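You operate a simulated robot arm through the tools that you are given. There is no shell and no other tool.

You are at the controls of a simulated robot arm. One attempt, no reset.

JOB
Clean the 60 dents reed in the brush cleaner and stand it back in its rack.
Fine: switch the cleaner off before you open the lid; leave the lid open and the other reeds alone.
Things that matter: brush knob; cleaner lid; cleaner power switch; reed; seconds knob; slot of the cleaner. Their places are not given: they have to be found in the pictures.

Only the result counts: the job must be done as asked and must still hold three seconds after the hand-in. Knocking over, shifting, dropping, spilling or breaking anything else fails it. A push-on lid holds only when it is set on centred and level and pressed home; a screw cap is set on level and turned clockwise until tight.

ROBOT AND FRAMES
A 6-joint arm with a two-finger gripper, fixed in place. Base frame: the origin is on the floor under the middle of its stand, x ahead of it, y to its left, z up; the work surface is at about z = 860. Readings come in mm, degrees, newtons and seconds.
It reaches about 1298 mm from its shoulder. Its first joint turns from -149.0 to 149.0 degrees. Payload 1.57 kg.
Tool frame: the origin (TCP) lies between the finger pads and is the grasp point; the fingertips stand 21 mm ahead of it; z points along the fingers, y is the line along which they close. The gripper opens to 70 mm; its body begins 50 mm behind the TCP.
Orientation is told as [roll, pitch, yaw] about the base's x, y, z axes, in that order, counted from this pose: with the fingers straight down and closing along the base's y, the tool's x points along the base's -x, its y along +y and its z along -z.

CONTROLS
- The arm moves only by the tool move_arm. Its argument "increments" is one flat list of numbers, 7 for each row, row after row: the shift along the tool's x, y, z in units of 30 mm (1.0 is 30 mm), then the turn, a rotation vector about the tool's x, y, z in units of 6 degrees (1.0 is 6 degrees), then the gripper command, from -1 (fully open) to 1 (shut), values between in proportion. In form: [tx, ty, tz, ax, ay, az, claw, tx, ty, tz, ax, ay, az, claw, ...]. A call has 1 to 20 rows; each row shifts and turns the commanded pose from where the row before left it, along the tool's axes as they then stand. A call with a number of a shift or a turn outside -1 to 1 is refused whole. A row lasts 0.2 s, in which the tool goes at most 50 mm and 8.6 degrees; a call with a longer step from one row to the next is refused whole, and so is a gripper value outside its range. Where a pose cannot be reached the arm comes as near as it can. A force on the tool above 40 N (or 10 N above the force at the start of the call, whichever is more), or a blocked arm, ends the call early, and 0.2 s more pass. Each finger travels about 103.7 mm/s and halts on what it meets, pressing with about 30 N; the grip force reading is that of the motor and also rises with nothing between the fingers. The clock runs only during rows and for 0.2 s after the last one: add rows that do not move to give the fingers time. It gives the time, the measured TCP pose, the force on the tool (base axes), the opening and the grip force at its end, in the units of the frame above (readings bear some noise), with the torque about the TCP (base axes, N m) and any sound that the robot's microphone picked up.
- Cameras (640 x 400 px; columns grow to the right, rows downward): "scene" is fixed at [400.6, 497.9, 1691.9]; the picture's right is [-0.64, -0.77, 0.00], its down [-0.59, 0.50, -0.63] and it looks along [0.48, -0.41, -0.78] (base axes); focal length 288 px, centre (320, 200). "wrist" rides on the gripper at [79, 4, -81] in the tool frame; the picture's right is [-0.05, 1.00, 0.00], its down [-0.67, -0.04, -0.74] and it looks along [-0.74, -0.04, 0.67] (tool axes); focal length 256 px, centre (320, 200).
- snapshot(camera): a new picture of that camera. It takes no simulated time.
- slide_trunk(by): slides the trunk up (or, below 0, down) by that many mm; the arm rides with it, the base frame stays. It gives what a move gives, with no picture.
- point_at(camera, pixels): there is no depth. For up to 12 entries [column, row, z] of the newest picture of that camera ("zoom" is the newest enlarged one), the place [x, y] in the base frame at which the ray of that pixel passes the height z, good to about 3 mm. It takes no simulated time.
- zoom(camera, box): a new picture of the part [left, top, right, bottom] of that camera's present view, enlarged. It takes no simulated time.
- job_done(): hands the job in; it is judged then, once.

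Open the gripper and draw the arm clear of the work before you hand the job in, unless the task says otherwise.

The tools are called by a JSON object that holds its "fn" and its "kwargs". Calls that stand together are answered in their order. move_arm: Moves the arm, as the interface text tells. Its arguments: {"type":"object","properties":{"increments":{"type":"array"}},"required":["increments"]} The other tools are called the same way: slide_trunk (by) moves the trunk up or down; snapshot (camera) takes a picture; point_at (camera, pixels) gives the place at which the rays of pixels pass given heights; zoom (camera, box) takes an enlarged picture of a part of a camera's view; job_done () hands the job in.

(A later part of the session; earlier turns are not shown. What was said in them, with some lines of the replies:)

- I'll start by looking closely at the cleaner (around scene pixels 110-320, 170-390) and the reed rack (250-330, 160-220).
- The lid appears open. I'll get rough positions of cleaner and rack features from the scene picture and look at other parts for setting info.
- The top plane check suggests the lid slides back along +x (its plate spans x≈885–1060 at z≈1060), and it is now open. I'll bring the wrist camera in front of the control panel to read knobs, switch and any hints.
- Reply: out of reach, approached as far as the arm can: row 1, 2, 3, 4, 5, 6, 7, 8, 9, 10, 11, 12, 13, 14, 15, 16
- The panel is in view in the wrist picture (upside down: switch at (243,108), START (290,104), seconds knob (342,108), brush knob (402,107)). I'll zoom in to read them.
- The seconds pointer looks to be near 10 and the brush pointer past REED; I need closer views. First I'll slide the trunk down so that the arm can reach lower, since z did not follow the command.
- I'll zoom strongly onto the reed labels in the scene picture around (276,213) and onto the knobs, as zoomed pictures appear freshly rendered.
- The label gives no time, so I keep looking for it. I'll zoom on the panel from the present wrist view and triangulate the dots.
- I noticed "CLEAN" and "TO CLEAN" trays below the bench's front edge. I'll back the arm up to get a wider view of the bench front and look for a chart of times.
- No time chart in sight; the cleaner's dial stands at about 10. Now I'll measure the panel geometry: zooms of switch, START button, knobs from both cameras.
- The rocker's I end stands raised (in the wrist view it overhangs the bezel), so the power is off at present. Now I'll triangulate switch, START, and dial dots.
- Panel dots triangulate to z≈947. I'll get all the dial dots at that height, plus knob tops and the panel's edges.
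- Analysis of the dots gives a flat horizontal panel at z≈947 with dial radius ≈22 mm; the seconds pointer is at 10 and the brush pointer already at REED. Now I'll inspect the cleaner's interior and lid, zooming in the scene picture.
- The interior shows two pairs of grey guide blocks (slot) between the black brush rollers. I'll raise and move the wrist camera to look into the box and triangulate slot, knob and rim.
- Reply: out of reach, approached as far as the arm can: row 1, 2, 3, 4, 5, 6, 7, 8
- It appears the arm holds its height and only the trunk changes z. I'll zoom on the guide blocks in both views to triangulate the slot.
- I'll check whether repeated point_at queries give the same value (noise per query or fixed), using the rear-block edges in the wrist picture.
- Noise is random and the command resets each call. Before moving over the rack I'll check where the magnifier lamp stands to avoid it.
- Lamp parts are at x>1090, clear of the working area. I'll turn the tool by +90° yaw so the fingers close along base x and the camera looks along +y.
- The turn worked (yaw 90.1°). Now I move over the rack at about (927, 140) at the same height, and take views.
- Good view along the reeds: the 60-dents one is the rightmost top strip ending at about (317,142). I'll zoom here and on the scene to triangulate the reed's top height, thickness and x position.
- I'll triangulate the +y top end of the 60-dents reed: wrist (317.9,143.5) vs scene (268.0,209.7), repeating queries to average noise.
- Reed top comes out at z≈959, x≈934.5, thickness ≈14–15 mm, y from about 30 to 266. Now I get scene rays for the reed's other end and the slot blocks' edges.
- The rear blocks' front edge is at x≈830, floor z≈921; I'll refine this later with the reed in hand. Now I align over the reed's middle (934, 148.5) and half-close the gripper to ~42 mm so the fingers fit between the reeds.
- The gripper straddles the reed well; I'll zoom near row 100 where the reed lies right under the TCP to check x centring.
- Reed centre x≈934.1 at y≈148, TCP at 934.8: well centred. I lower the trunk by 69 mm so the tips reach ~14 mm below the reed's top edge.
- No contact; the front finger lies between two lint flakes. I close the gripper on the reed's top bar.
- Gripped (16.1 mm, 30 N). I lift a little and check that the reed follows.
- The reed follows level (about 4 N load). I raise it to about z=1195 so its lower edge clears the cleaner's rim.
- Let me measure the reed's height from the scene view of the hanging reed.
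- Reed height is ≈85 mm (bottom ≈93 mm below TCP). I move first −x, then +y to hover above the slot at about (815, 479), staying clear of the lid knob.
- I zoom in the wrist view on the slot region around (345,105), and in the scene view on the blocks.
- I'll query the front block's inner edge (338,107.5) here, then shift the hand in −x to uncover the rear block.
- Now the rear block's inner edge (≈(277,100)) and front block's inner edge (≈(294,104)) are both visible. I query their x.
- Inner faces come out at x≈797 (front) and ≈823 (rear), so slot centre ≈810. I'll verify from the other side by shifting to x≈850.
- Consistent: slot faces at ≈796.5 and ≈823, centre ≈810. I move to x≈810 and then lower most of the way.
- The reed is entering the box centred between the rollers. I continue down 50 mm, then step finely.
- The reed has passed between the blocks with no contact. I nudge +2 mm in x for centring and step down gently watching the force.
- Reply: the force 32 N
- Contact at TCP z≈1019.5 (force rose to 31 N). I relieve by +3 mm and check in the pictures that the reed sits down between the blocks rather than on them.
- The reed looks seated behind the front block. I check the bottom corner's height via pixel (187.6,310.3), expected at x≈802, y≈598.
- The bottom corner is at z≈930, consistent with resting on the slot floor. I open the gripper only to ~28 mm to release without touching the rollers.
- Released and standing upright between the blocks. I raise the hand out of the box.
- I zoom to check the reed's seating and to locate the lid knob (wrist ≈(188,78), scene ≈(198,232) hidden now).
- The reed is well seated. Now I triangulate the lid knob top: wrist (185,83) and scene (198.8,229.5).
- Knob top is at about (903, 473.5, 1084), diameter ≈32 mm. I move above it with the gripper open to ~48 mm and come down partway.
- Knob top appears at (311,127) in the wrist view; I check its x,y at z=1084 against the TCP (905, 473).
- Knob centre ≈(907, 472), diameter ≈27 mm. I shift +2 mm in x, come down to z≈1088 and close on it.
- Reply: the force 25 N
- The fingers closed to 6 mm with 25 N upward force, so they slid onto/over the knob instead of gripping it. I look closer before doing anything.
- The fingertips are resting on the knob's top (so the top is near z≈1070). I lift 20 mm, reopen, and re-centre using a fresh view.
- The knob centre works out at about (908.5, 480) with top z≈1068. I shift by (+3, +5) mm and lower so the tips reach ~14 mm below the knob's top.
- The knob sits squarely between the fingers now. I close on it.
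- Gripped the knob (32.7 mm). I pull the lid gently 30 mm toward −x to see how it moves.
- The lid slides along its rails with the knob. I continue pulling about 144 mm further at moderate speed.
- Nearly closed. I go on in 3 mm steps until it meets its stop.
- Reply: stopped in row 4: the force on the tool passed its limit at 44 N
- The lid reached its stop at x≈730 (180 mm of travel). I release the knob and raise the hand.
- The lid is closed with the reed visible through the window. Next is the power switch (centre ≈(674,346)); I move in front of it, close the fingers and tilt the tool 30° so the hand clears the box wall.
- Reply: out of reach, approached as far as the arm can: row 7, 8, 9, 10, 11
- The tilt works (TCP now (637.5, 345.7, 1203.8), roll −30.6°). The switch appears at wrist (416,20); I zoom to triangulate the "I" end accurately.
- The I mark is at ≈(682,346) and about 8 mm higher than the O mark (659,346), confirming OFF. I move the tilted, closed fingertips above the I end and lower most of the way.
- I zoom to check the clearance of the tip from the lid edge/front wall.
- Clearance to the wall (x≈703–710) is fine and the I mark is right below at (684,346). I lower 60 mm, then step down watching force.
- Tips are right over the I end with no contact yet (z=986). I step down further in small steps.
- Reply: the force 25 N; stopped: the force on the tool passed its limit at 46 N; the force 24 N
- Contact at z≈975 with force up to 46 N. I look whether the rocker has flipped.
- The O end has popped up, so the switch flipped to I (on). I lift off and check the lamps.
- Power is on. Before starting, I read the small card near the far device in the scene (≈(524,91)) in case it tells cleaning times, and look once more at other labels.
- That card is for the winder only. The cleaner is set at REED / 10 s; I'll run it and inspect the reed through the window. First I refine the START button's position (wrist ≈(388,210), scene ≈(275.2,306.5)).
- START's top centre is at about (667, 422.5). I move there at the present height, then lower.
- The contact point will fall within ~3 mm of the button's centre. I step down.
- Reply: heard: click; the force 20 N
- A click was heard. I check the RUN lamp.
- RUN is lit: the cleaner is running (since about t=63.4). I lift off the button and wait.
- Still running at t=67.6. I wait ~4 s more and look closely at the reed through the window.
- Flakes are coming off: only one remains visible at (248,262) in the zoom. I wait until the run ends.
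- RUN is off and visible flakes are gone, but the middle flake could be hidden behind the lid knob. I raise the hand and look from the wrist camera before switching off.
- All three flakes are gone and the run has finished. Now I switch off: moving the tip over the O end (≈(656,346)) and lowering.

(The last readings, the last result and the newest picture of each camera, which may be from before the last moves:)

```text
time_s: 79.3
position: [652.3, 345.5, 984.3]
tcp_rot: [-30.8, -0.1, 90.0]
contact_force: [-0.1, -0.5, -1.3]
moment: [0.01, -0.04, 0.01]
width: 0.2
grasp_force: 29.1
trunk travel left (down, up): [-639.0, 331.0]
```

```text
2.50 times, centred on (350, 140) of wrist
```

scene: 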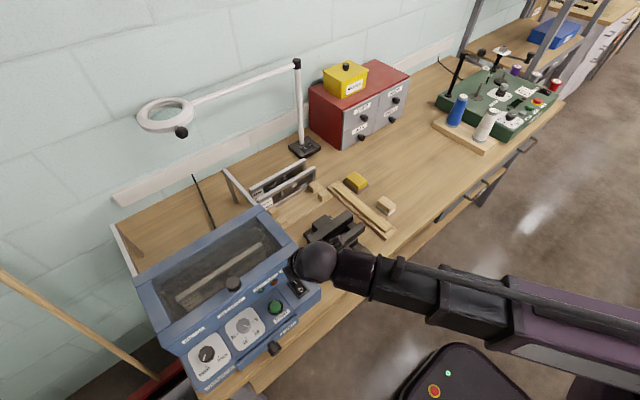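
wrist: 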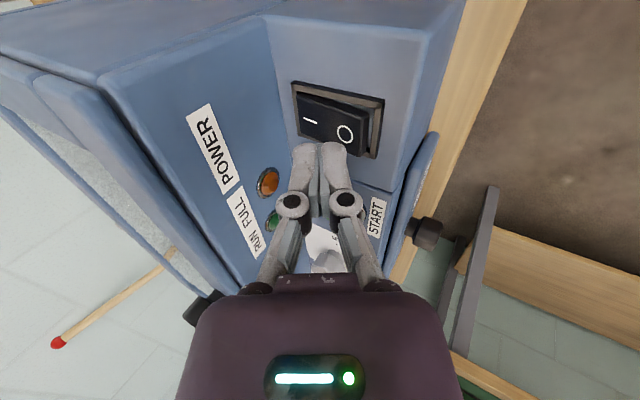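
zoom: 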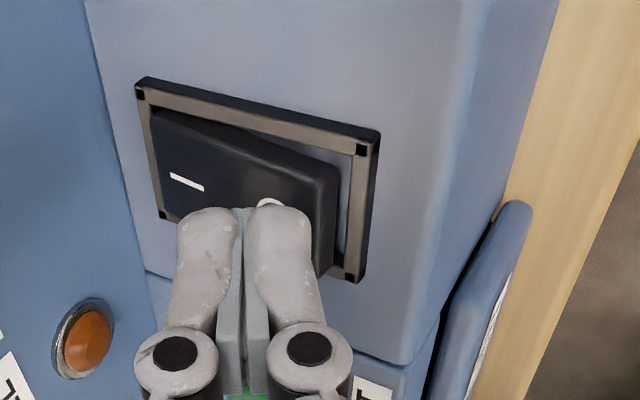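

The lower (right) fingertip is over the O mark. I shift 4 mm further toward −x for leverage and press down in steps.

{"fn": "move_arm", "kwargs": {"increments": [0, 0.115, -0.068, 0, 0, 0, 1, 0, 0, 0, 0, 0, 0, 1]}}

{"fn": "slide_trunk", "kwargs": {"by": -6}}

{"fn": "slide_trunk", "kwargs": {"by": -4}}

{"fn": "slide_trunk", "kwargs": {"by": -3}}

{"fn": "zoom", "kwargs": {"camera": "wrist", "box": [240, 60, 460, 220]}}

```text
time_s: 79.9
position: [647.9, 346.2, 984.9]
tcp_rot: [-30.8, -0.2, 90.0]
contact_force: [-0.3, -1.1, -0.3]
moment: [-0.02, 0.04, -0.04]
width: 0.0
grasp_force: 28.2
trunk travel left (down, up): [-639.0, 331.0]
```

```text
time_s: 80.4
position: [646.2, 344.7, 978.7]
tcp_rot: [-30.7, -0.1, 90.0]
contact_force: [-6.4, -0.5, 1.6]
moment: [0.03, 0.09, 0.01]
width: 0.0
grasp_force: 28.5
trunk travel left (down, up): [-633.0, 337.0]
```

```text
time_s: 80.9
position: [649.4, 346.1, 974.6]
tcp_rot: [-30.8, -0.2, 90.0]
contact_force: [-0.3, 0.1, 2.1]
moment: [-0.03, 0.0, 0.0]
width: 0.0
grasp_force: 28.4
trunk travel left (down, up): [-629.0, 341.0]
```

```text
time_s: 81.5
position: [647.8, 345.0, 973.6]
tcp_rot: [-31.2, -0.3, 90.1]
contact_force: [9.1, 5.1, 36.5]
moment: [0.07, -0.32, 0.01]
width: 0.0
grasp_force: 28.5
trunk travel left (down, up): [-626.0, 344.0]
```

```text
2.50 times, centred on (350, 140) of wrist
```

zoom: 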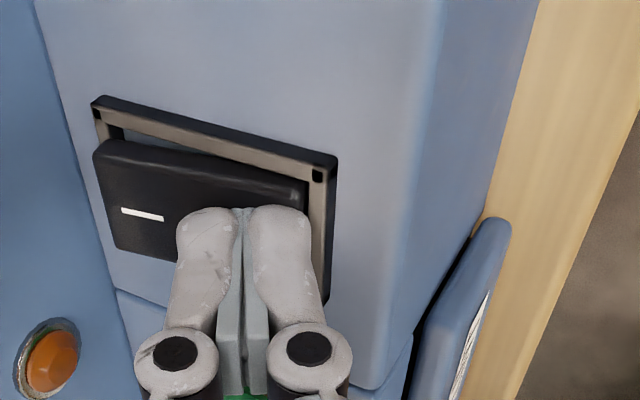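

The I end has popped up, so the switch is off. I lift and verify.

{"fn": "slide_trunk", "kwargs": {"by": 40}}

{"fn": "zoom", "kwargs": {"camera": "wrist", "box": [240, 40, 460, 220]}}

{"fn": "zoom", "kwargs": {"camera": "scene", "box": [170, 230, 330, 330]}}

```text
time_s: 82.3
position: [646.9, 345.5, 1011.7]
tcp_rot: [-30.8, -0.2, 90.0]
contact_force: [0.0, -0.8, 0.4]
moment: [0.0, 0.01, 0.02]
width: 0.0
grasp_force: 28.8
trunk travel left (down, up): [-666.0, 304.0]
```

```text
2.22 times, centred on (350, 130) of wrist
```

zoom: 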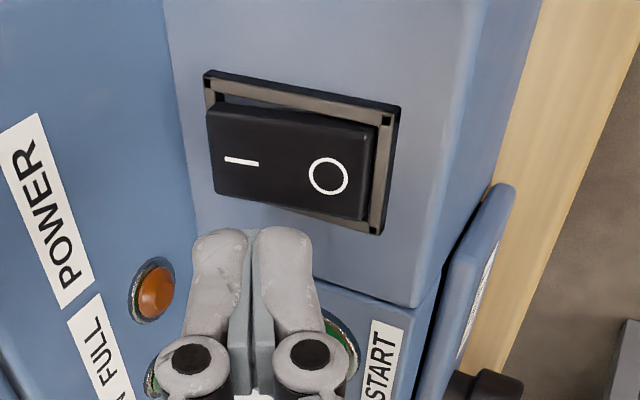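

```text
4.00 times, centred on (250, 280) of scene
```

zoom: 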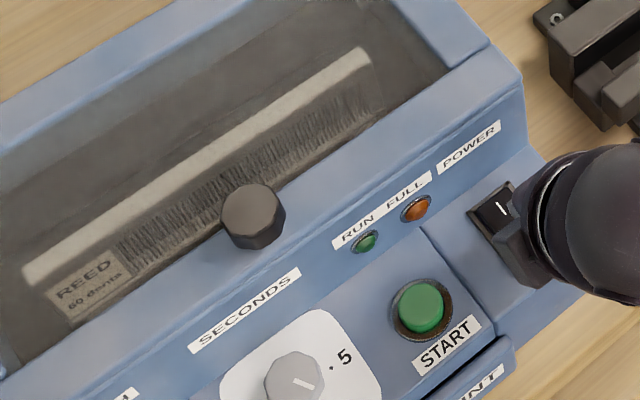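

Switch is off and the reed shows no flakes. I raise the hand and untilt the tool.

{"fn": "slide_trunk", "kwargs": {"by": 190}}

{"fn": "move_arm", "kwargs": {"increments": [0, 0, 0, -1, 0, 0, -0.5, 0, 0, 0, -1, 0, 0, -0.5, 0, 0, 0, -1, 0, 0, -0.5, 0, 0, 0, -1, 0, 0, -0.5, 0, 0, 0, -1, 0, 0, -0.5, 0, 0, 0, -0.14, 0, 0, -0.5, 0, 0, 0, 0, 0, 0, -0.5]}}

```text
time_s: 84.4
position: [647.7, 344.7, 1200.9]
tcp_rot: [-30.8, -0.2, 89.9]
contact_force: [0.6, -0.4, 0.0]
moment: [-0.01, 0.01, 0.01]
width: 0.4
grasp_force: 28.0
trunk travel left (down, up): [-856.0, 114.0]
```

```text
time_s: 86.0
position: [648.0, 346.3, 1175.6]
tcp_rot: [0.0, -0.2, 90.0]
contact_force: [0.1, -1.3, -0.3]
moment: [-0.06, 0.0, 0.02]
width: 52.3
grasp_force: 0.1
out of reach, approached as far as the arm can: row 1, 2, 3, 4
trunk travel left (down, up): [-856.0, 114.0]
```

Upright again with the gripper open 52 mm. I move above the lid knob at (728.5, 479).

{"fn": "move_arm", "kwargs": {"increments": [-0.887, -0.537, 0, 0, 0, 0, -0.5, -0.887, -0.537, 0, 0, 0, 0, -0.5, -0.887, -0.537, 0, 0, 0, 0, -0.5, -0.887, -0.537, 0, 0, 0, 0, -0.5, -0.887, -0.537, 0, 0, 0, 0, -0.5, 0, 0, 0, 0, 0, 0, -0.5]}}

{"fn": "slide_trunk", "kwargs": {"by": -70}}

{"fn": "snapshot", "kwargs": {"camera": "wrist"}}

```text
time_s: 87.4
position: [727.2, 477.1, 1175.4]
tcp_rot: [0.0, -0.2, 90.0]
contact_force: [0.2, 0.4, 1.0]
moment: [-0.01, 0.0, 0.0]
width: 52.6
grasp_force: 0.0
trunk travel left (down, up): [-856.0, 114.0]
```

```text
time_s: 88.5
position: [729.5, 478.1, 1105.0]
tcp_rot: [-0.1, -0.1, 90.0]
contact_force: [0.7, 0.1, -0.3]
moment: [0.0, 0.0, -0.01]
width: 52.5
grasp_force: 0.1
trunk travel left (down, up): [-786.0, 184.0]
```

```text
taken
```

wrist: 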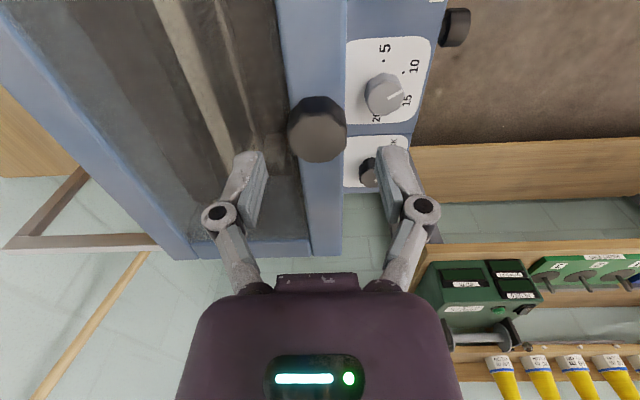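

Knob is centred between the fingers ((318,135) in view). I lower to z≈1078 and grip it.

{"fn": "slide_trunk", "kwargs": {"by": -27}}

{"fn": "move_arm", "kwargs": {"increments": [0, 0, 0, 0, 0, 0, 1, 0, 0, 0, 0, 0, 0, 1, 0, 0, 0, 0, 0, 0, 1]}}

```text
time_s: 89.2
position: [727.9, 477.1, 1078.6]
tcp_rot: [-0.1, -0.2, 90.0]
contact_force: [-0.1, 0.1, -0.1]
moment: [0.0, 0.04, 0.0]
width: 52.4
grasp_force: 0.2
trunk travel left (down, up): [-759.0, 211.0]
```

```text
time_s: 90.0
position: [728.9, 478.4, 1078.0]
tcp_rot: [-0.1, -0.2, 90.0]
contact_force: [13.4, 4.3, 13.4]
moment: [-0.24, -0.38, -0.05]
width: 32.5
grasp_force: 31.9
trunk travel left (down, up): [-759.0, 211.0]
```

Gripped. I push the lid back along +x by about 168 mm.

{"fn": "move_arm", "kwargs": {"increments": [0, -0.2, 0, 0, 0, 0, 1, 0, -0.4, 0, 0, 0, 0, 1, 0, -0.4, 0, 0, 0, 0, 1, 0, -0.4, 0, 0, 0, 0, 1, 0, -0.4, 0, 0, 0, 0, 1, 0, -0.4, 0, 0, 0, 0, 1, 0, -0.4, 0, 0, 0, 0, 1, 0, -0.4, 0, 0, 0, 0, 1, 0, -0.4, 0, 0, 0, 0, 1, 0, -0.4, 0, 0, 0, 0, 1, 0, -0.4, 0, 0, 0, 0, 1, 0, -0.4, 0, 0, 0, 0, 1, 0, -0.4, 0, 0, 0, 0, 1, 0, -0.4, 0, 0, 0, 0, 1, 0, -0.2, 0, 0, 0, 0, 1, 0, 0, 0, 0, 0, 0, 1]}}

{"fn": "snapshot", "kwargs": {"camera": "scene"}}

```text
time_s: 93.4
position: [897.0, 479.4, 1078.3]
tcp_rot: [0.0, -0.3, 89.9]
contact_force: [0.6, -1.3, 0.4]
moment: [-0.4, 0.14, 0.02]
width: 33.0
grasp_force: 32.8
trunk travel left (down, up): [-759.0, 211.0]
```

```text
taken
```

scene: 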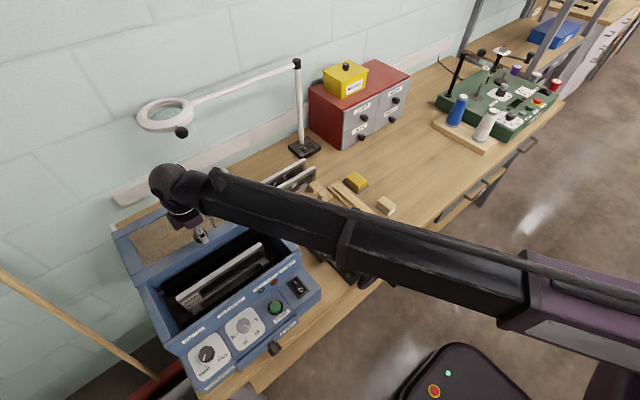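

The lid is nearly fully back. I push the last ~12 mm in 3 mm steps.

{"fn": "move_arm", "kwargs": {"increments": [0, -0.1, 0, 0, 0, 0, 1, 0, -0.1, 0, 0, 0, 0, 1, 0, -0.1, 0, 0, 0, 0, 1, 0, -0.1, 0, 0, 0, 0, 1, 0, 0, 0, 0, 0, 0, 1]}}

{"fn": "zoom", "kwargs": {"camera": "scene", "box": [100, 160, 320, 320]}}

```text
time_s: 94.6
position: [908.6, 478.5, 1078.3]
tcp_rot: [0.0, -0.2, 89.9]
contact_force: [-0.7, -3.3, -0.7]
moment: [0.23, 0.09, 0.05]
width: 32.8
grasp_force: 31.8
trunk travel left (down, up): [-759.0, 211.0]
```

```text
2.50 times, centred on (210, 240) of scene
```

zoom: 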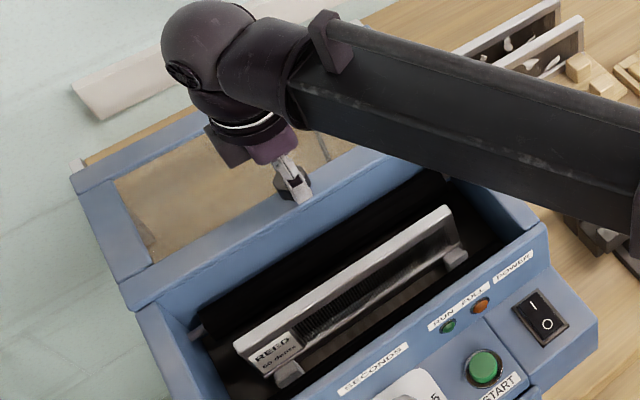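

The lid is back at its original open place and the reed in the slot looks clean. I release the knob and rise.

{"fn": "move_arm", "kwargs": {"increments": [0, 0, 0, 0, 0, 0, -0.5, 0, 0, 0, 0, 0, 0, -0.5, 0, 0, 0, 0, 0, 0, -0.5]}}

{"fn": "slide_trunk", "kwargs": {"by": 100}}

{"fn": "zoom", "kwargs": {"camera": "scene", "box": [160, 220, 304, 320]}}

{"fn": "snapshot", "kwargs": {"camera": "wrist"}}

```text
time_s: 95.4
position: [908.8, 479.5, 1078.1]
tcp_rot: [0.0, -0.2, 89.9]
contact_force: [-0.2, -0.4, 1.1]
moment: [0.01, 0.01, 0.02]
width: 52.6
grasp_force: 0.1
trunk travel left (down, up): [-759.0, 211.0]
```

```text
time_s: 96.7
position: [907.5, 477.8, 1177.6]
tcp_rot: [0.0, -0.1, 90.0]
contact_force: [-0.2, -0.5, 0.5]
moment: [0.01, 0.01, 0.0]
width: 52.6
grasp_force: 0.0
trunk travel left (down, up): [-859.0, 111.0]
```

```text
4.00 times, centred on (232, 270) of scene
```

zoom: 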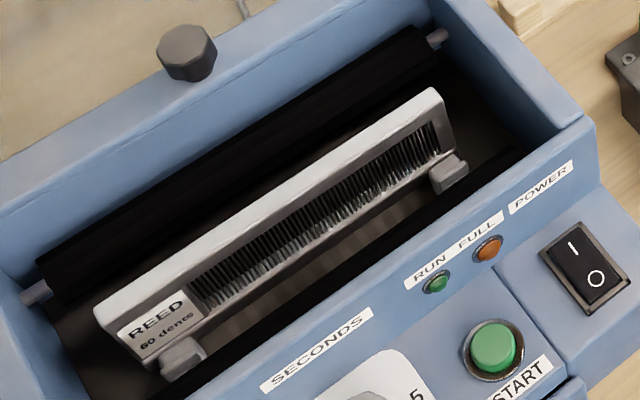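

```text
taken
```

wrist: 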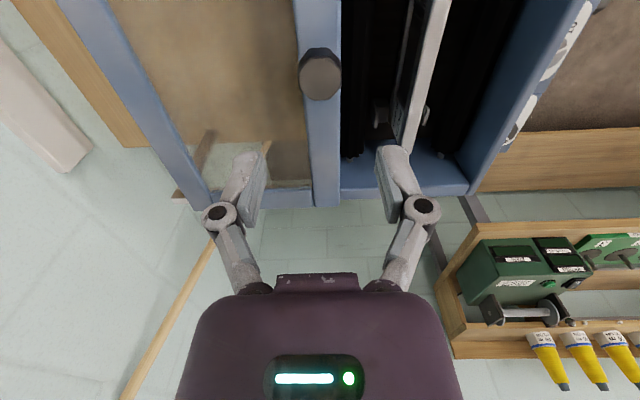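

The reed is clean on its front side; I zoom on the wrist view, which shows its rear side at (415,80).

{"fn": "zoom", "kwargs": {"camera": "wrist", "box": [370, 0, 466, 150]}}

{"fn": "move_arm", "kwargs": {"increments": [0, 0.66, 0, 0, 0, 0, 0.1, 0, 0.66, 0, 0, 0, 0, 0.1, 0, 0.66, 0, 0, 0, 0, 0.1, 0, 0.66, 0, 0, 0, 0, 0.1, 0, 0.66, 0, 0, 0, 0, 0.1, 0, 0, 0, 0, 0, 0, 0.1]}}

{"fn": "snapshot", "kwargs": {"camera": "wrist"}}

```text
2.67 times, centred on (418, 75) of wrist
```

zoom: 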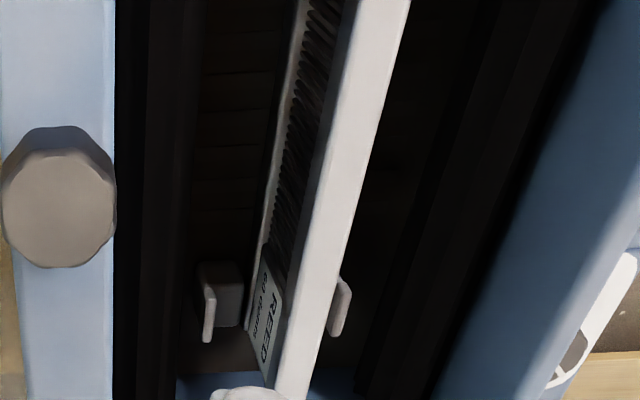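

```text
time_s: 98.1
position: [808.0, 478.5, 1177.7]
tcp_rot: [0.1, -0.2, 90.1]
contact_force: [0.0, -0.3, 0.2]
moment: [0.01, -0.02, 0.01]
width: 31.4
grasp_force: 0.1
trunk travel left (down, up): [-859.0, 111.0]
```

```text
taken
```

wrist: 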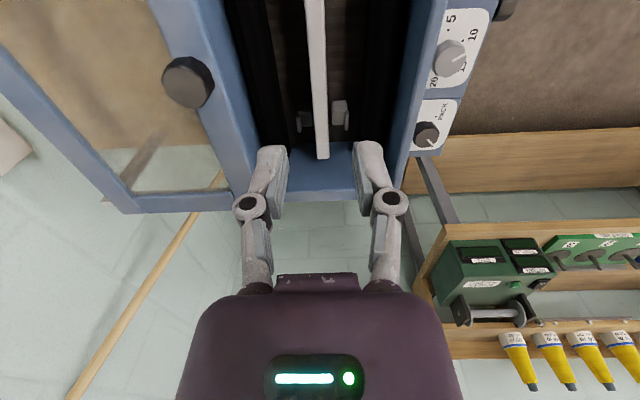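

Rear side is clean too. I check the reed's x by its top strip edges before gripping.

{"fn": "zoom", "kwargs": {"camera": "wrist", "box": [270, 20, 398, 160]}}

```text
2.86 times, centred on (334, 90) of wrist
```

zoom: 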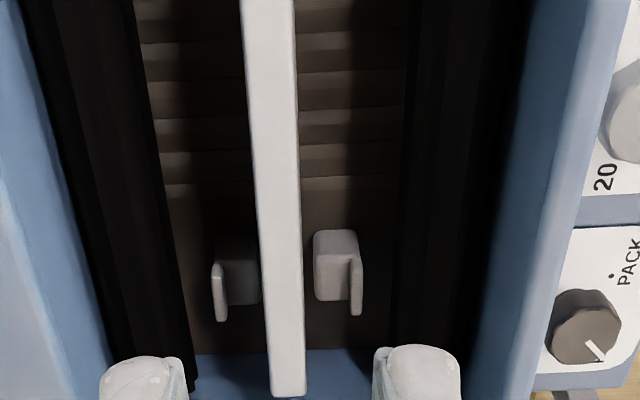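

{"fn": "point_at", "kwargs": {"camera": "wrist", "pixels": [[307.1, 37.6, 1011], [325.6, 37.6, 1011], [307.1, 37.6, 1011], [325.6, 37.6, 1011], [307.1, 37.6, 1011], [325.6, 37.6, 1011], [315.8, 142.4, 1011], [328.8, 142.4, 1011], [315.8, 142.4, 1011], [328.8, 142.4, 1011], [315.8, 142.4, 1011], [328.8, 142.4, 1011]]}}

```text
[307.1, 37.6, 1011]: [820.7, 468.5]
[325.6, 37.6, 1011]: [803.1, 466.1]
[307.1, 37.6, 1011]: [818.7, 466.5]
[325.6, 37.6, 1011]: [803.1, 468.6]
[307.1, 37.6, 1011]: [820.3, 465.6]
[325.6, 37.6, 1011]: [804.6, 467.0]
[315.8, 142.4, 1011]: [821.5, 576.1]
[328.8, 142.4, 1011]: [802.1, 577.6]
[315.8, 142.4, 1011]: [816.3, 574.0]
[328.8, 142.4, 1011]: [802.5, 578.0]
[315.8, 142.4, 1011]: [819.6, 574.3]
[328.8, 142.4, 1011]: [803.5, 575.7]
```

Reed centre is x≈811.3. I shift +2.8 mm, then lower over it with the gripper at ~31 mm opening.

{"fn": "move_arm", "kwargs": {"increments": [-0.03, -0.095, 0, 0, 0, 0, 0.1, 0, 0, 0, 0, 0, 0, 0.1]}}

{"fn": "slide_trunk", "kwargs": {"by": -130}}

{"fn": "snapshot", "kwargs": {"camera": "wrist"}}

{"fn": "zoom", "kwargs": {"camera": "wrist", "box": [230, 80, 410, 240]}}

```text
time_s: 98.7
position: [811.7, 479.0, 1178.3]
tcp_rot: [-0.1, -0.2, 90.0]
contact_force: [-0.1, 0.4, -0.5]
moment: [-0.01, 0.0, 0.03]
width: 31.6
grasp_force: 0.0
trunk travel left (down, up): [-859.0, 111.0]
```

```text
time_s: 100.3
position: [811.7, 479.0, 1048.3]
tcp_rot: [0.0, -0.2, 90.0]
contact_force: [0.4, -0.3, -0.2]
moment: [-0.02, -0.03, 0.01]
width: 31.5
grasp_force: 0.0
trunk travel left (down, up): [-729.0, 241.0]
```

```text
taken
```

wrist: 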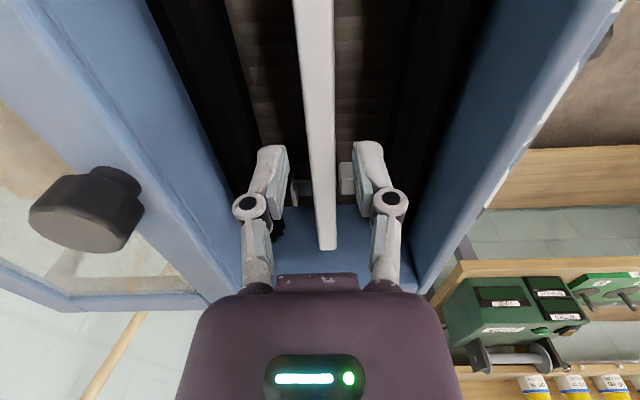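

```text
2.50 times, centred on (320, 160) of wrist
```

zoom: 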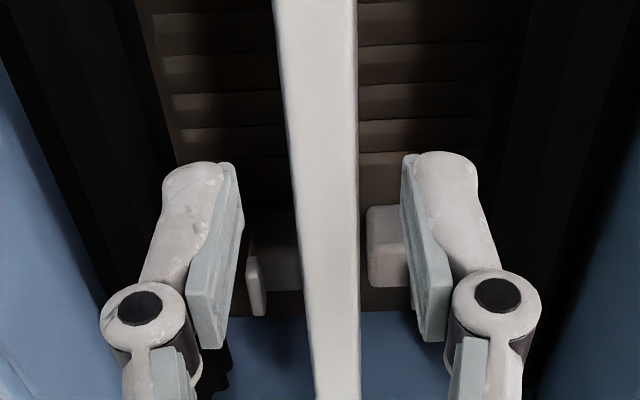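

The reed is centred between the fingers. I lower 30 mm to z≈1018 and close.

{"fn": "slide_trunk", "kwargs": {"by": -30}}

{"fn": "move_arm", "kwargs": {"increments": [0, 0, 0, 0, 0, 0, 0.4, 0, 0, 0, 0, 0, 0, 1, 0, 0, 0, 0, 0, 0, 1, 0, 0, 0, 0, 0, 0, 1]}}

```text
time_s: 101.0
position: [811.6, 478.6, 1019.4]
tcp_rot: [0.1, -0.2, 90.0]
contact_force: [-0.6, 0.7, -1.0]
moment: [-0.02, 0.0, 0.01]
width: 31.3
grasp_force: 0.0
trunk travel left (down, up): [-699.0, 271.0]
```

```text
time_s: 102.0
position: [810.7, 478.3, 1018.4]
tcp_rot: [0.0, -0.2, 90.1]
contact_force: [0.3, 0.1, 0.0]
moment: [-0.02, -0.04, -0.01]
width: 15.6
grasp_force: 30.2
trunk travel left (down, up): [-699.0, 271.0]
```

Gripped at 15.6 mm. I lift out of the slot.

{"fn": "slide_trunk", "kwargs": {"by": 30}}

{"fn": "slide_trunk", "kwargs": {"by": 147}}

{"fn": "snapshot", "kwargs": {"camera": "scene"}}

{"fn": "snapshot", "kwargs": {"camera": "wrist"}}

```text
time_s: 102.8
position: [811.9, 480.1, 1047.6]
tcp_rot: [0.0, -0.2, 90.0]
contact_force: [0.2, 0.1, -4.1]
moment: [0.01, 0.0, 0.0]
width: 15.5
grasp_force: 29.9
trunk travel left (down, up): [-729.0, 241.0]
```

```text
time_s: 104.5
position: [811.3, 479.8, 1194.5]
tcp_rot: [0.1, -0.1, 90.1]
contact_force: [0.2, 0.1, -4.0]
moment: [0.03, 0.01, 0.03]
width: 15.8
grasp_force: 30.1
trunk travel left (down, up): [-876.0, 94.0]
```

```text
taken
```

scene: 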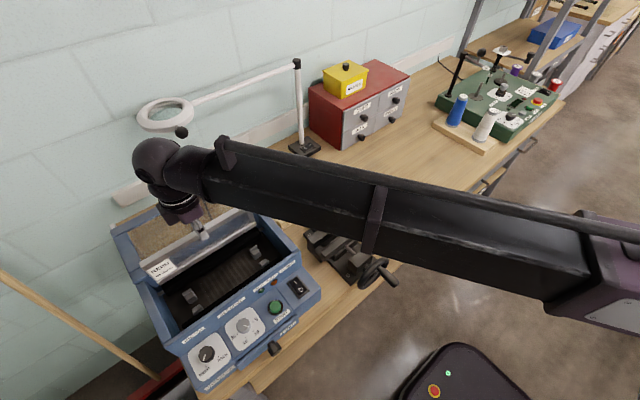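

```text
taken
```

wrist: 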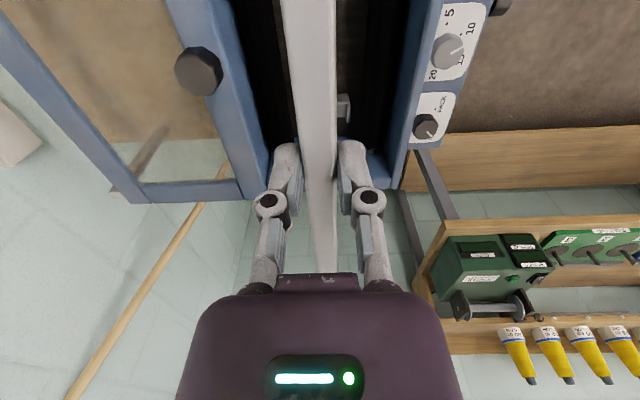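

I carry the reed back: first −y, then +x to above its rack place (935, 148).

{"fn": "move_arm", "kwargs": {"increments": [0.921, 0, 0, 0, 0, 0, 1, 0.921, 0, 0, 0, 0, 0, 1, 0.921, 0, 0, 0, 0, 0, 1, 0.921, 0, 0, 0, 0, 0, 1, 0.921, 0, 0, 0, 0, 0, 1, 0.921, 0, 0, 0, 0, 0, 1, 0.921, 0, 0, 0, 0, 0, 1, 0.921, 0, 0, 0, 0, 0, 1, 0.921, 0, 0, 0, 0, 0, 1, 0.921, 0, 0, 0, 0, 0, 1, 0.921, 0, 0, 0, 0, 0, 1, 0.921, 0, 0, 0, 0, 0, 1, 0, -0.825, 0, 0, 0, 0, 1, 0, -0.825, 0, 0, 0, 0, 1, 0, -0.825, 0, 0, 0, 0, 1, 0, -0.825, 0, 0, 0, 0, 1, 0, -0.825, 0, 0, 0, 0, 1, 0, 0, 0, 0, 0, 0, 1]}}

{"fn": "snapshot", "kwargs": {"camera": "wrist"}}

{"fn": "zoom", "kwargs": {"camera": "scene", "box": [235, 90, 347, 220]}}

```text
time_s: 108.3
position: [935.9, 149.3, 1194.8]
tcp_rot: [0.0, -0.2, 89.9]
contact_force: [-0.2, 0.4, -3.4]
moment: [-0.01, -0.03, -0.01]
width: 15.7
grasp_force: 30.3
out of reach, approached as far as the arm can: row 13
trunk travel left (down, up): [-876.0, 94.0]
```

```text
taken
```

wrist: 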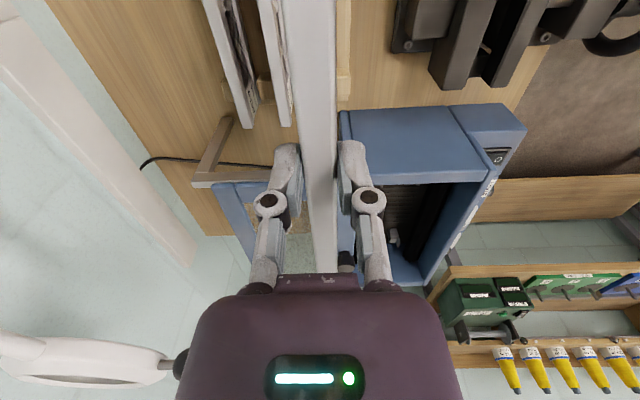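

```text
3.08 times, centred on (291, 155) of scene
```

zoom: 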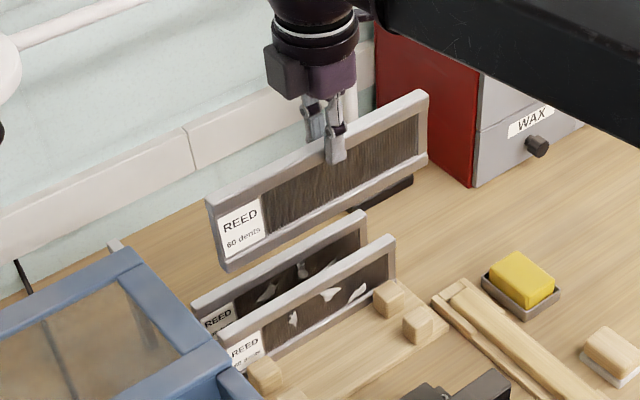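

The reed is clean and hangs level. I zoom on the rack's posts to verify the slot's x position before lowering.

{"fn": "zoom", "kwargs": {"camera": "scene", "box": [300, 180, 348, 210]}}

{"fn": "zoom", "kwargs": {"camera": "scene", "box": [260, 200, 308, 230]}}

{"fn": "zoom", "kwargs": {"camera": "wrist", "box": [250, 0, 378, 120]}}

```text
13.33 times, centred on (324, 195) of scene
```

zoom: 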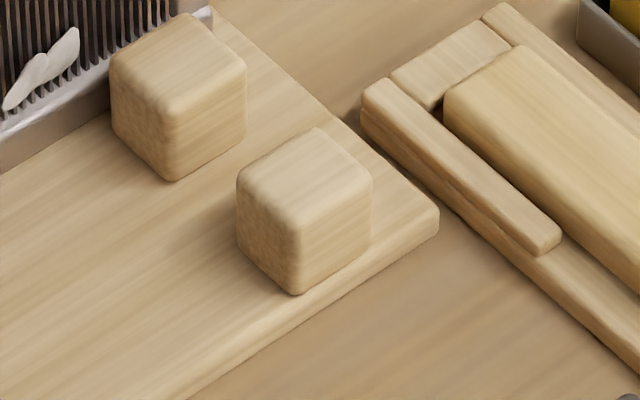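

```text
13.33 times, centred on (284, 215) of scene
```

zoom: 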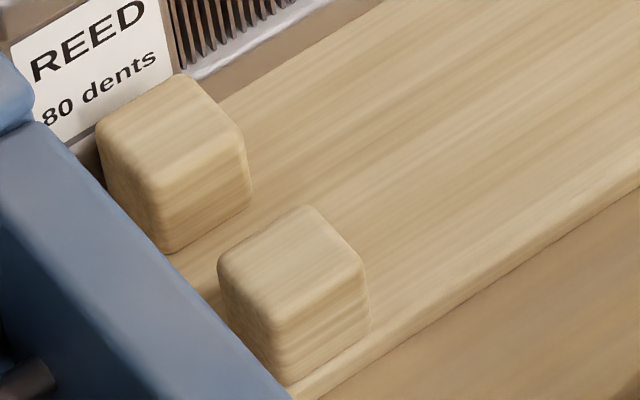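

```text
3.33 times, centred on (314, 60) of wrist
```

zoom: 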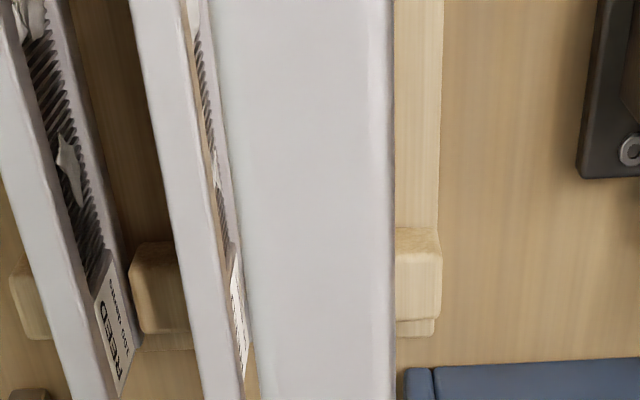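

{"fn": "point_at", "kwargs": {"camera": "scene", "pixels": [[315.6, 191.85, 873], [315.6, 191.85, 873], [315.6, 191.85, 873], [320.7, 191.5, 900], [320.7, 191.5, 900], [320.7, 191.5, 900]]}}

{"fn": "point_at", "kwargs": {"camera": "scene", "pixels": [[275.9, 216.7, 873], [275.9, 216.7, 873], [275.9, 216.7, 873], [279.7, 217.7, 900], [279.7, 217.7, 900], [279.7, 217.7, 900]]}}

```text
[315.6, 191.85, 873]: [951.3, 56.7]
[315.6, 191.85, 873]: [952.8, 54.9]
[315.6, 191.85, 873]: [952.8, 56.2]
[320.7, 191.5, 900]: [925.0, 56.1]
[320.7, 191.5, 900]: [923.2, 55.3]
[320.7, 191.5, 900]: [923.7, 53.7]
```

```text
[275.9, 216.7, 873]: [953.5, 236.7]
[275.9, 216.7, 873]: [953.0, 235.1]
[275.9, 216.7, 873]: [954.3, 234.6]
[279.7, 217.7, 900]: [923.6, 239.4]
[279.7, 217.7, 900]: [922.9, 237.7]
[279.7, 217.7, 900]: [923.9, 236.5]
```

Slot walls come out at x≈924 and ≈953, so the reed at 936 will fit. I lower to just above the posts.

{"fn": "slide_trunk", "kwargs": {"by": -185}}

{"fn": "zoom", "kwargs": {"camera": "scene", "box": [240, 130, 352, 230]}}

{"fn": "snapshot", "kwargs": {"camera": "wrist"}}

```text
time_s: 110.4
position: [935.2, 148.8, 1009.6]
tcp_rot: [0.0, -0.3, 90.0]
contact_force: [-0.4, 0.1, -3.0]
moment: [0.0, 0.0, -0.02]
width: 15.6
grasp_force: 29.8
trunk travel left (down, up): [-691.0, 279.0]
```

```text
4.00 times, centred on (296, 180) of scene
```

zoom: 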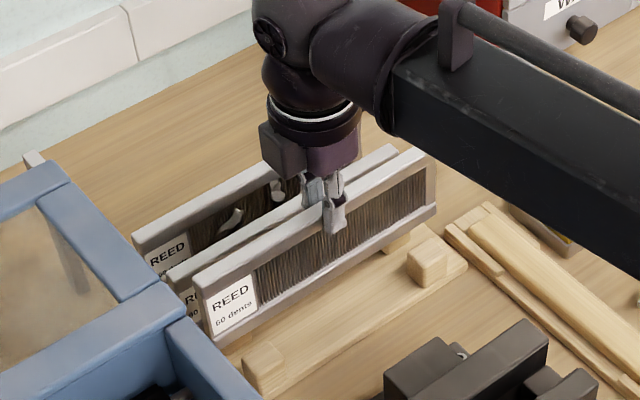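

```text
taken
```

wrist: 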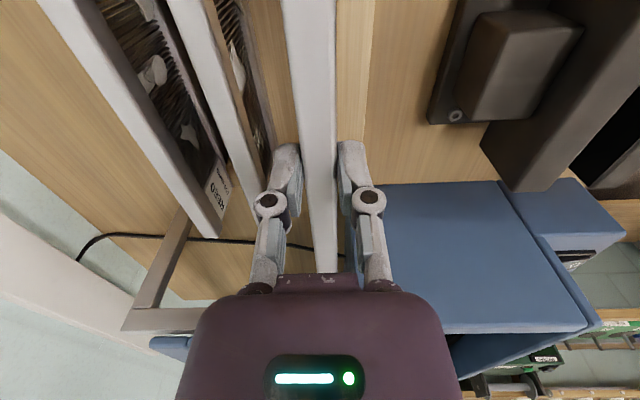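

Aligned behind the front posts. I lower further, then finely.

{"fn": "slide_trunk", "kwargs": {"by": -25}}

{"fn": "slide_trunk", "kwargs": {"by": -11}}

{"fn": "slide_trunk", "kwargs": {"by": -4}}

```text
time_s: 111.1
position: [935.5, 148.8, 984.8]
tcp_rot: [0.0, -0.3, 90.0]
contact_force: [0.3, -0.7, -3.4]
moment: [-0.05, 0.02, 0.0]
width: 15.5
grasp_force: 30.2
trunk travel left (down, up): [-666.0, 304.0]
```

```text
time_s: 111.7
position: [936.0, 149.3, 974.4]
tcp_rot: [-0.1, -0.2, 90.1]
contact_force: [1.0, 0.0, -4.3]
moment: [0.01, -0.02, 0.0]
width: 15.6
grasp_force: 30.1
trunk travel left (down, up): [-655.0, 315.0]
```

```text
time_s: 112.2
position: [935.3, 148.3, 969.9]
tcp_rot: [0.0, -0.2, 90.0]
contact_force: [-0.1, 0.4, -3.8]
moment: [-0.01, 0.01, -0.01]
width: 16.0
grasp_force: 29.8
trunk travel left (down, up): [-651.0, 319.0]
```

{"fn": "slide_trunk", "kwargs": {"by": -2}}

{"fn": "slide_trunk", "kwargs": {"by": -1.5}}

```text
time_s: 112.7
position: [935.2, 148.2, 968.1]
tcp_rot: [0.0, -0.2, 90.0]
contact_force: [-0.3, 0.3, -4.8]
moment: [-0.01, 0.02, -0.03]
width: 15.7
grasp_force: 29.7
trunk travel left (down, up): [-649.0, 321.0]
```

```text
time_s: 113.2
position: [934.9, 149.0, 966.7]
tcp_rot: [0.0, -0.2, 90.2]
contact_force: [0.5, 0.2, -4.1]
moment: [0.04, 0.03, -0.05]
width: 15.8
grasp_force: 30.6
trunk travel left (down, up): [-648.0, 322.0]
```

No contact yet at z=966.7; continuing in small steps.

{"fn": "slide_trunk", "kwargs": {"by": -1.5}}

{"fn": "slide_trunk", "kwargs": {"by": -1.5}}

```text
time_s: 113.7
position: [936.5, 149.3, 964.8]
tcp_rot: [0.1, -0.2, 90.0]
contact_force: [0.6, -0.3, -3.8]
moment: [-0.04, 0.01, 0.01]
width: 15.7
grasp_force: 29.9
trunk travel left (down, up): [-646.0, 324.0]
```

```text
time_s: 114.2
position: [935.9, 148.1, 963.8]
tcp_rot: [0.1, -0.2, 90.0]
contact_force: [3.2, -0.1, 7.2]
moment: [0.01, -0.21, -0.04]
width: 15.6
grasp_force: 29.9
trunk travel left (down, up): [-645.0, 325.0]
```

Contact at z≈964 (+7 N): the reed rests on the rack base. I check visually and then open gently.

{"fn": "zoom", "kwargs": {"camera": "scene", "box": [240, 130, 352, 230]}}

{"fn": "zoom", "kwargs": {"camera": "wrist", "box": [200, 60, 440, 300]}}

```text
4.00 times, centred on (296, 180) of scene
```

zoom: 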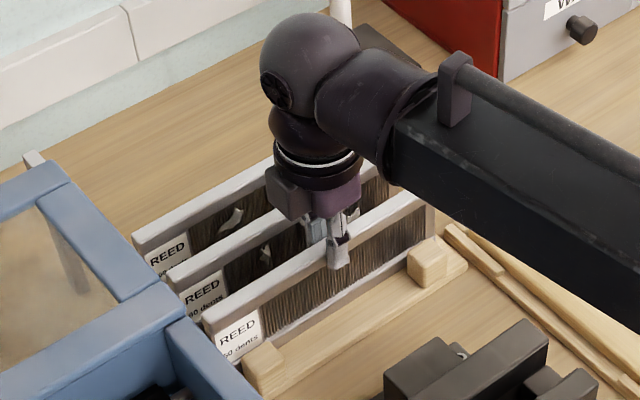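

```text
1.67 times, centred on (320, 180) of wrist
```

zoom: 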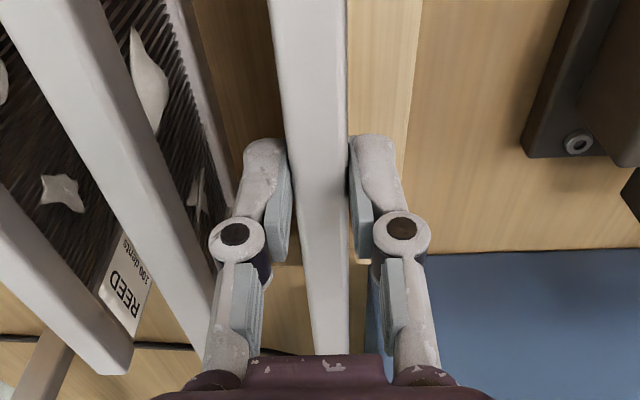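

The reed stands in its rack place as before. I release with a small opening.

{"fn": "move_arm", "kwargs": {"increments": [0, 0, 0, 0, 0, 0, 0.5, 0, 0, 0, 0, 0, 0, 0.2, 0, 0, 0, 0, 0, 0, 0, 0, 0, 0, 0, 0, 0, 0]}}

{"fn": "slide_trunk", "kwargs": {"by": 60}}

{"fn": "snapshot", "kwargs": {"camera": "wrist"}}

{"fn": "zoom", "kwargs": {"camera": "scene", "box": [240, 130, 352, 230]}}

```text
time_s: 115.2
position: [935.5, 147.8, 963.3]
tcp_rot: [0.0, -0.2, 90.0]
contact_force: [-0.1, -0.8, -0.1]
moment: [-0.01, 0.0, -0.01]
width: 35.0
grasp_force: 0.1
trunk travel left (down, up): [-645.0, 325.0]
```

```text
time_s: 116.2
position: [935.9, 149.2, 1023.4]
tcp_rot: [-0.1, -0.2, 89.9]
contact_force: [-0.3, 1.0, 0.1]
moment: [0.0, 0.0, -0.02]
width: 34.9
grasp_force: 0.1
trunk travel left (down, up): [-705.0, 265.0]
```

```text
taken
```

wrist: 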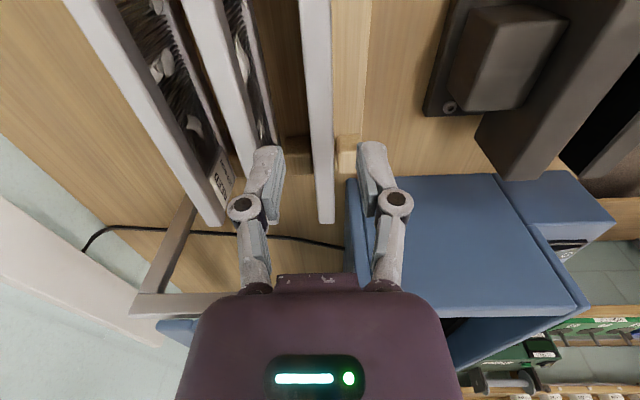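

```text
4.00 times, centred on (296, 180) of scene
```

zoom: 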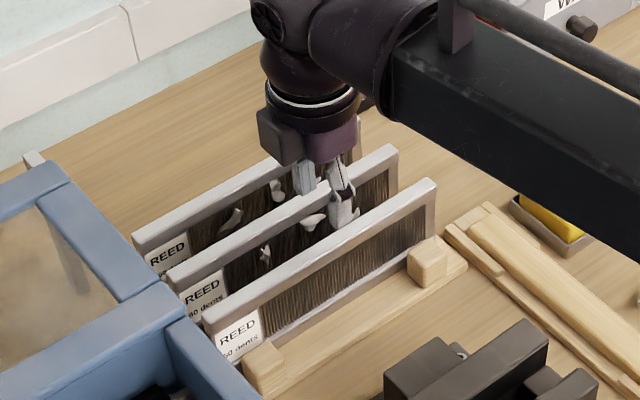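

Reed stands free and upright. I raise and withdraw the arm from the work area, opening the gripper fully.

{"fn": "slide_trunk", "kwargs": {"by": 180}}

{"fn": "move_arm", "kwargs": {"increments": [0.41, 0.98, 0, 0, 0, 0, -1, 0.41, 0.98, 0, 0, 0, 0, -1, 0.41, 0.98, 0, 0, 0, 0, -1, 0.41, 0.98, 0, 0, 0, 0, -1, 0.41, 0.98, 0, 0, 0, 0, -1, 0.41, 0.98, 0, 0, 0, 0, -1, 0.41, 0.98, 0, 0, 0, 0, -1, 0.41, 0.98, 0, 0, 0, 0, -1, 0, 0, 0, 0, 0, 0, -1]}}

{"fn": "snapshot", "kwargs": {"camera": "scene"}}

{"fn": "zoom", "kwargs": {"camera": "scene", "box": [100, 150, 340, 390]}}

{"fn": "zoom", "kwargs": {"camera": "scene", "box": [240, 150, 340, 230]}}

```text
time_s: 118.2
position: [935.1, 148.7, 1202.3]
tcp_rot: [0.0, -0.2, 90.0]
contact_force: [0.6, 0.0, 0.0]
moment: [0.01, 0.01, 0.01]
width: 35.1
grasp_force: 0.1
trunk travel left (down, up): [-885.0, 85.0]
```

```text
time_s: 120.2
position: [700.3, 49.6, 1204.6]
tcp_rot: [0.0, -0.2, 90.0]
contact_force: [0.2, 1.3, 0.1]
moment: [-0.02, 0.03, 0.02]
width: 69.9
grasp_force: 0.0
trunk travel left (down, up): [-885.0, 85.0]
```

```text
taken
```

scene: 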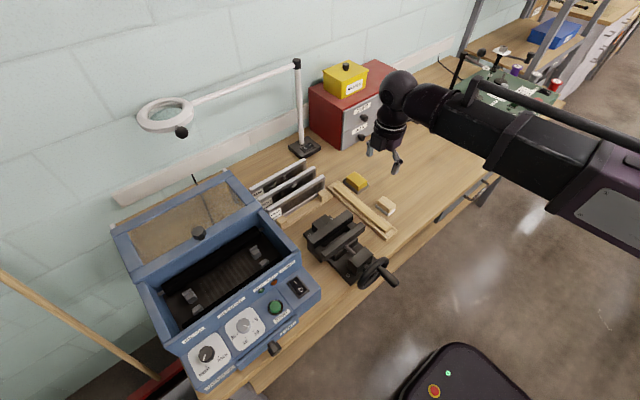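

```text
1.67 times, centred on (220, 270) of scene
```

zoom: 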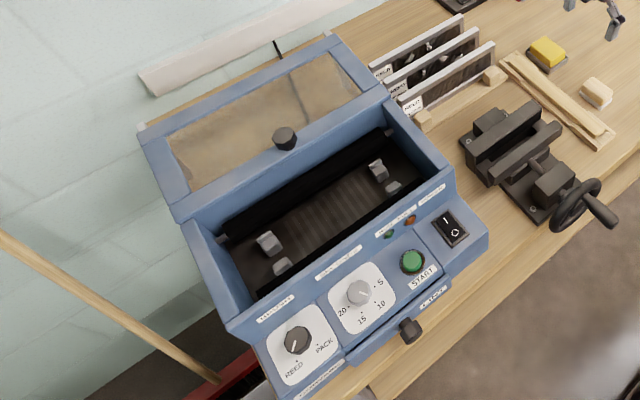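

```text
5.00 times, centred on (290, 190) of scene
```

zoom: 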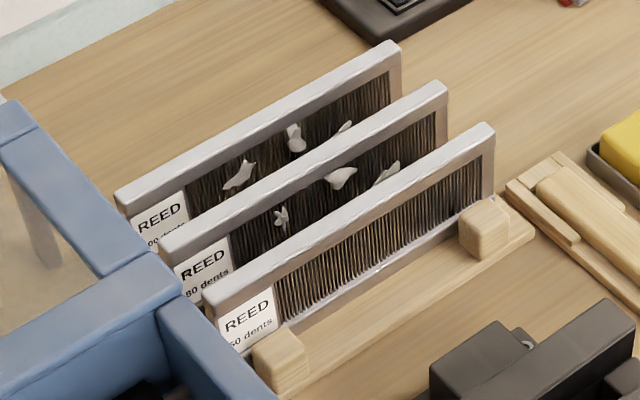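

Everything looks in place; a last close check of the reed face and the switch.

{"fn": "zoom", "kwargs": {"camera": "scene", "box": [278, 170, 342, 214]}}

{"fn": "zoom", "kwargs": {"camera": "scene", "box": [260, 270, 324, 310]}}

```text
9.09 times, centred on (310, 192) of scene
```

zoom: 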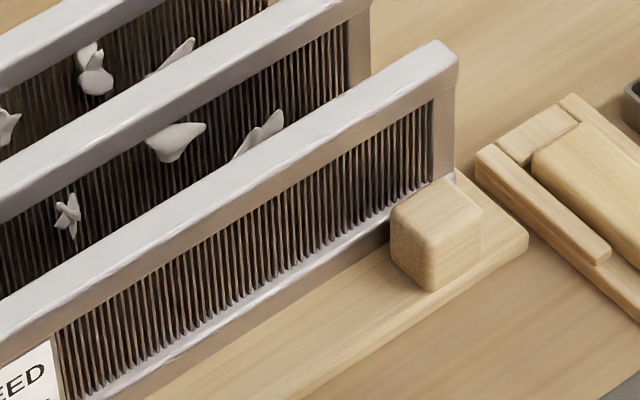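

```text
10.00 times, centred on (292, 290) of scene
```

zoom: 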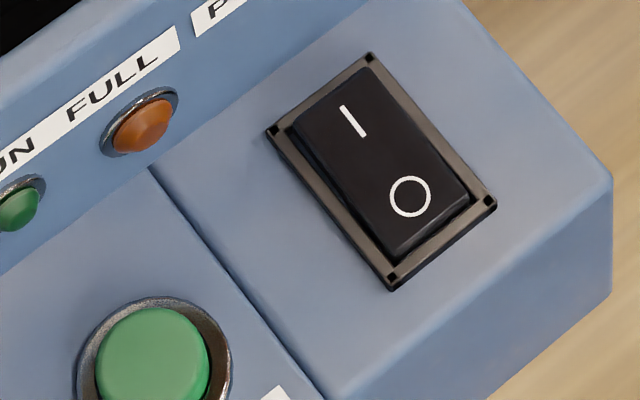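

The reed is clean and seated in its rack, the switch is off (same as its initial off picture), the lid is open, other reeds are untouched, and the arm is clear with the gripper open. I hand in the job.

{"fn": "job_done", "kwargs": {}}

```text
The job is handed in.
```

The 60 dents reed is clean and back in its place in the rack. I've handed the job in, but no result has come back yet.

- **Cleaning:** I ran the cleaner once with the brush at REED and the dial at 10 seconds. Both were already set that way and I left them as they were. I found no label or card giving a cleaning time. All the lint was gone when the run ended, front and back, as far as the cameras show.
- **Cleaner:** I switched it off before opening the lid. It is still off, with the lid fully open.
- **Other reeds:** the 80 and 100 dents reeds were not touched and still have their lint.
- **Lid knob:** my first try at gripping it missed. The closed fingers pressed on top of it with about 25 N, and I saw no damage or shift.

The gripper is open and the arm is clear of the work.
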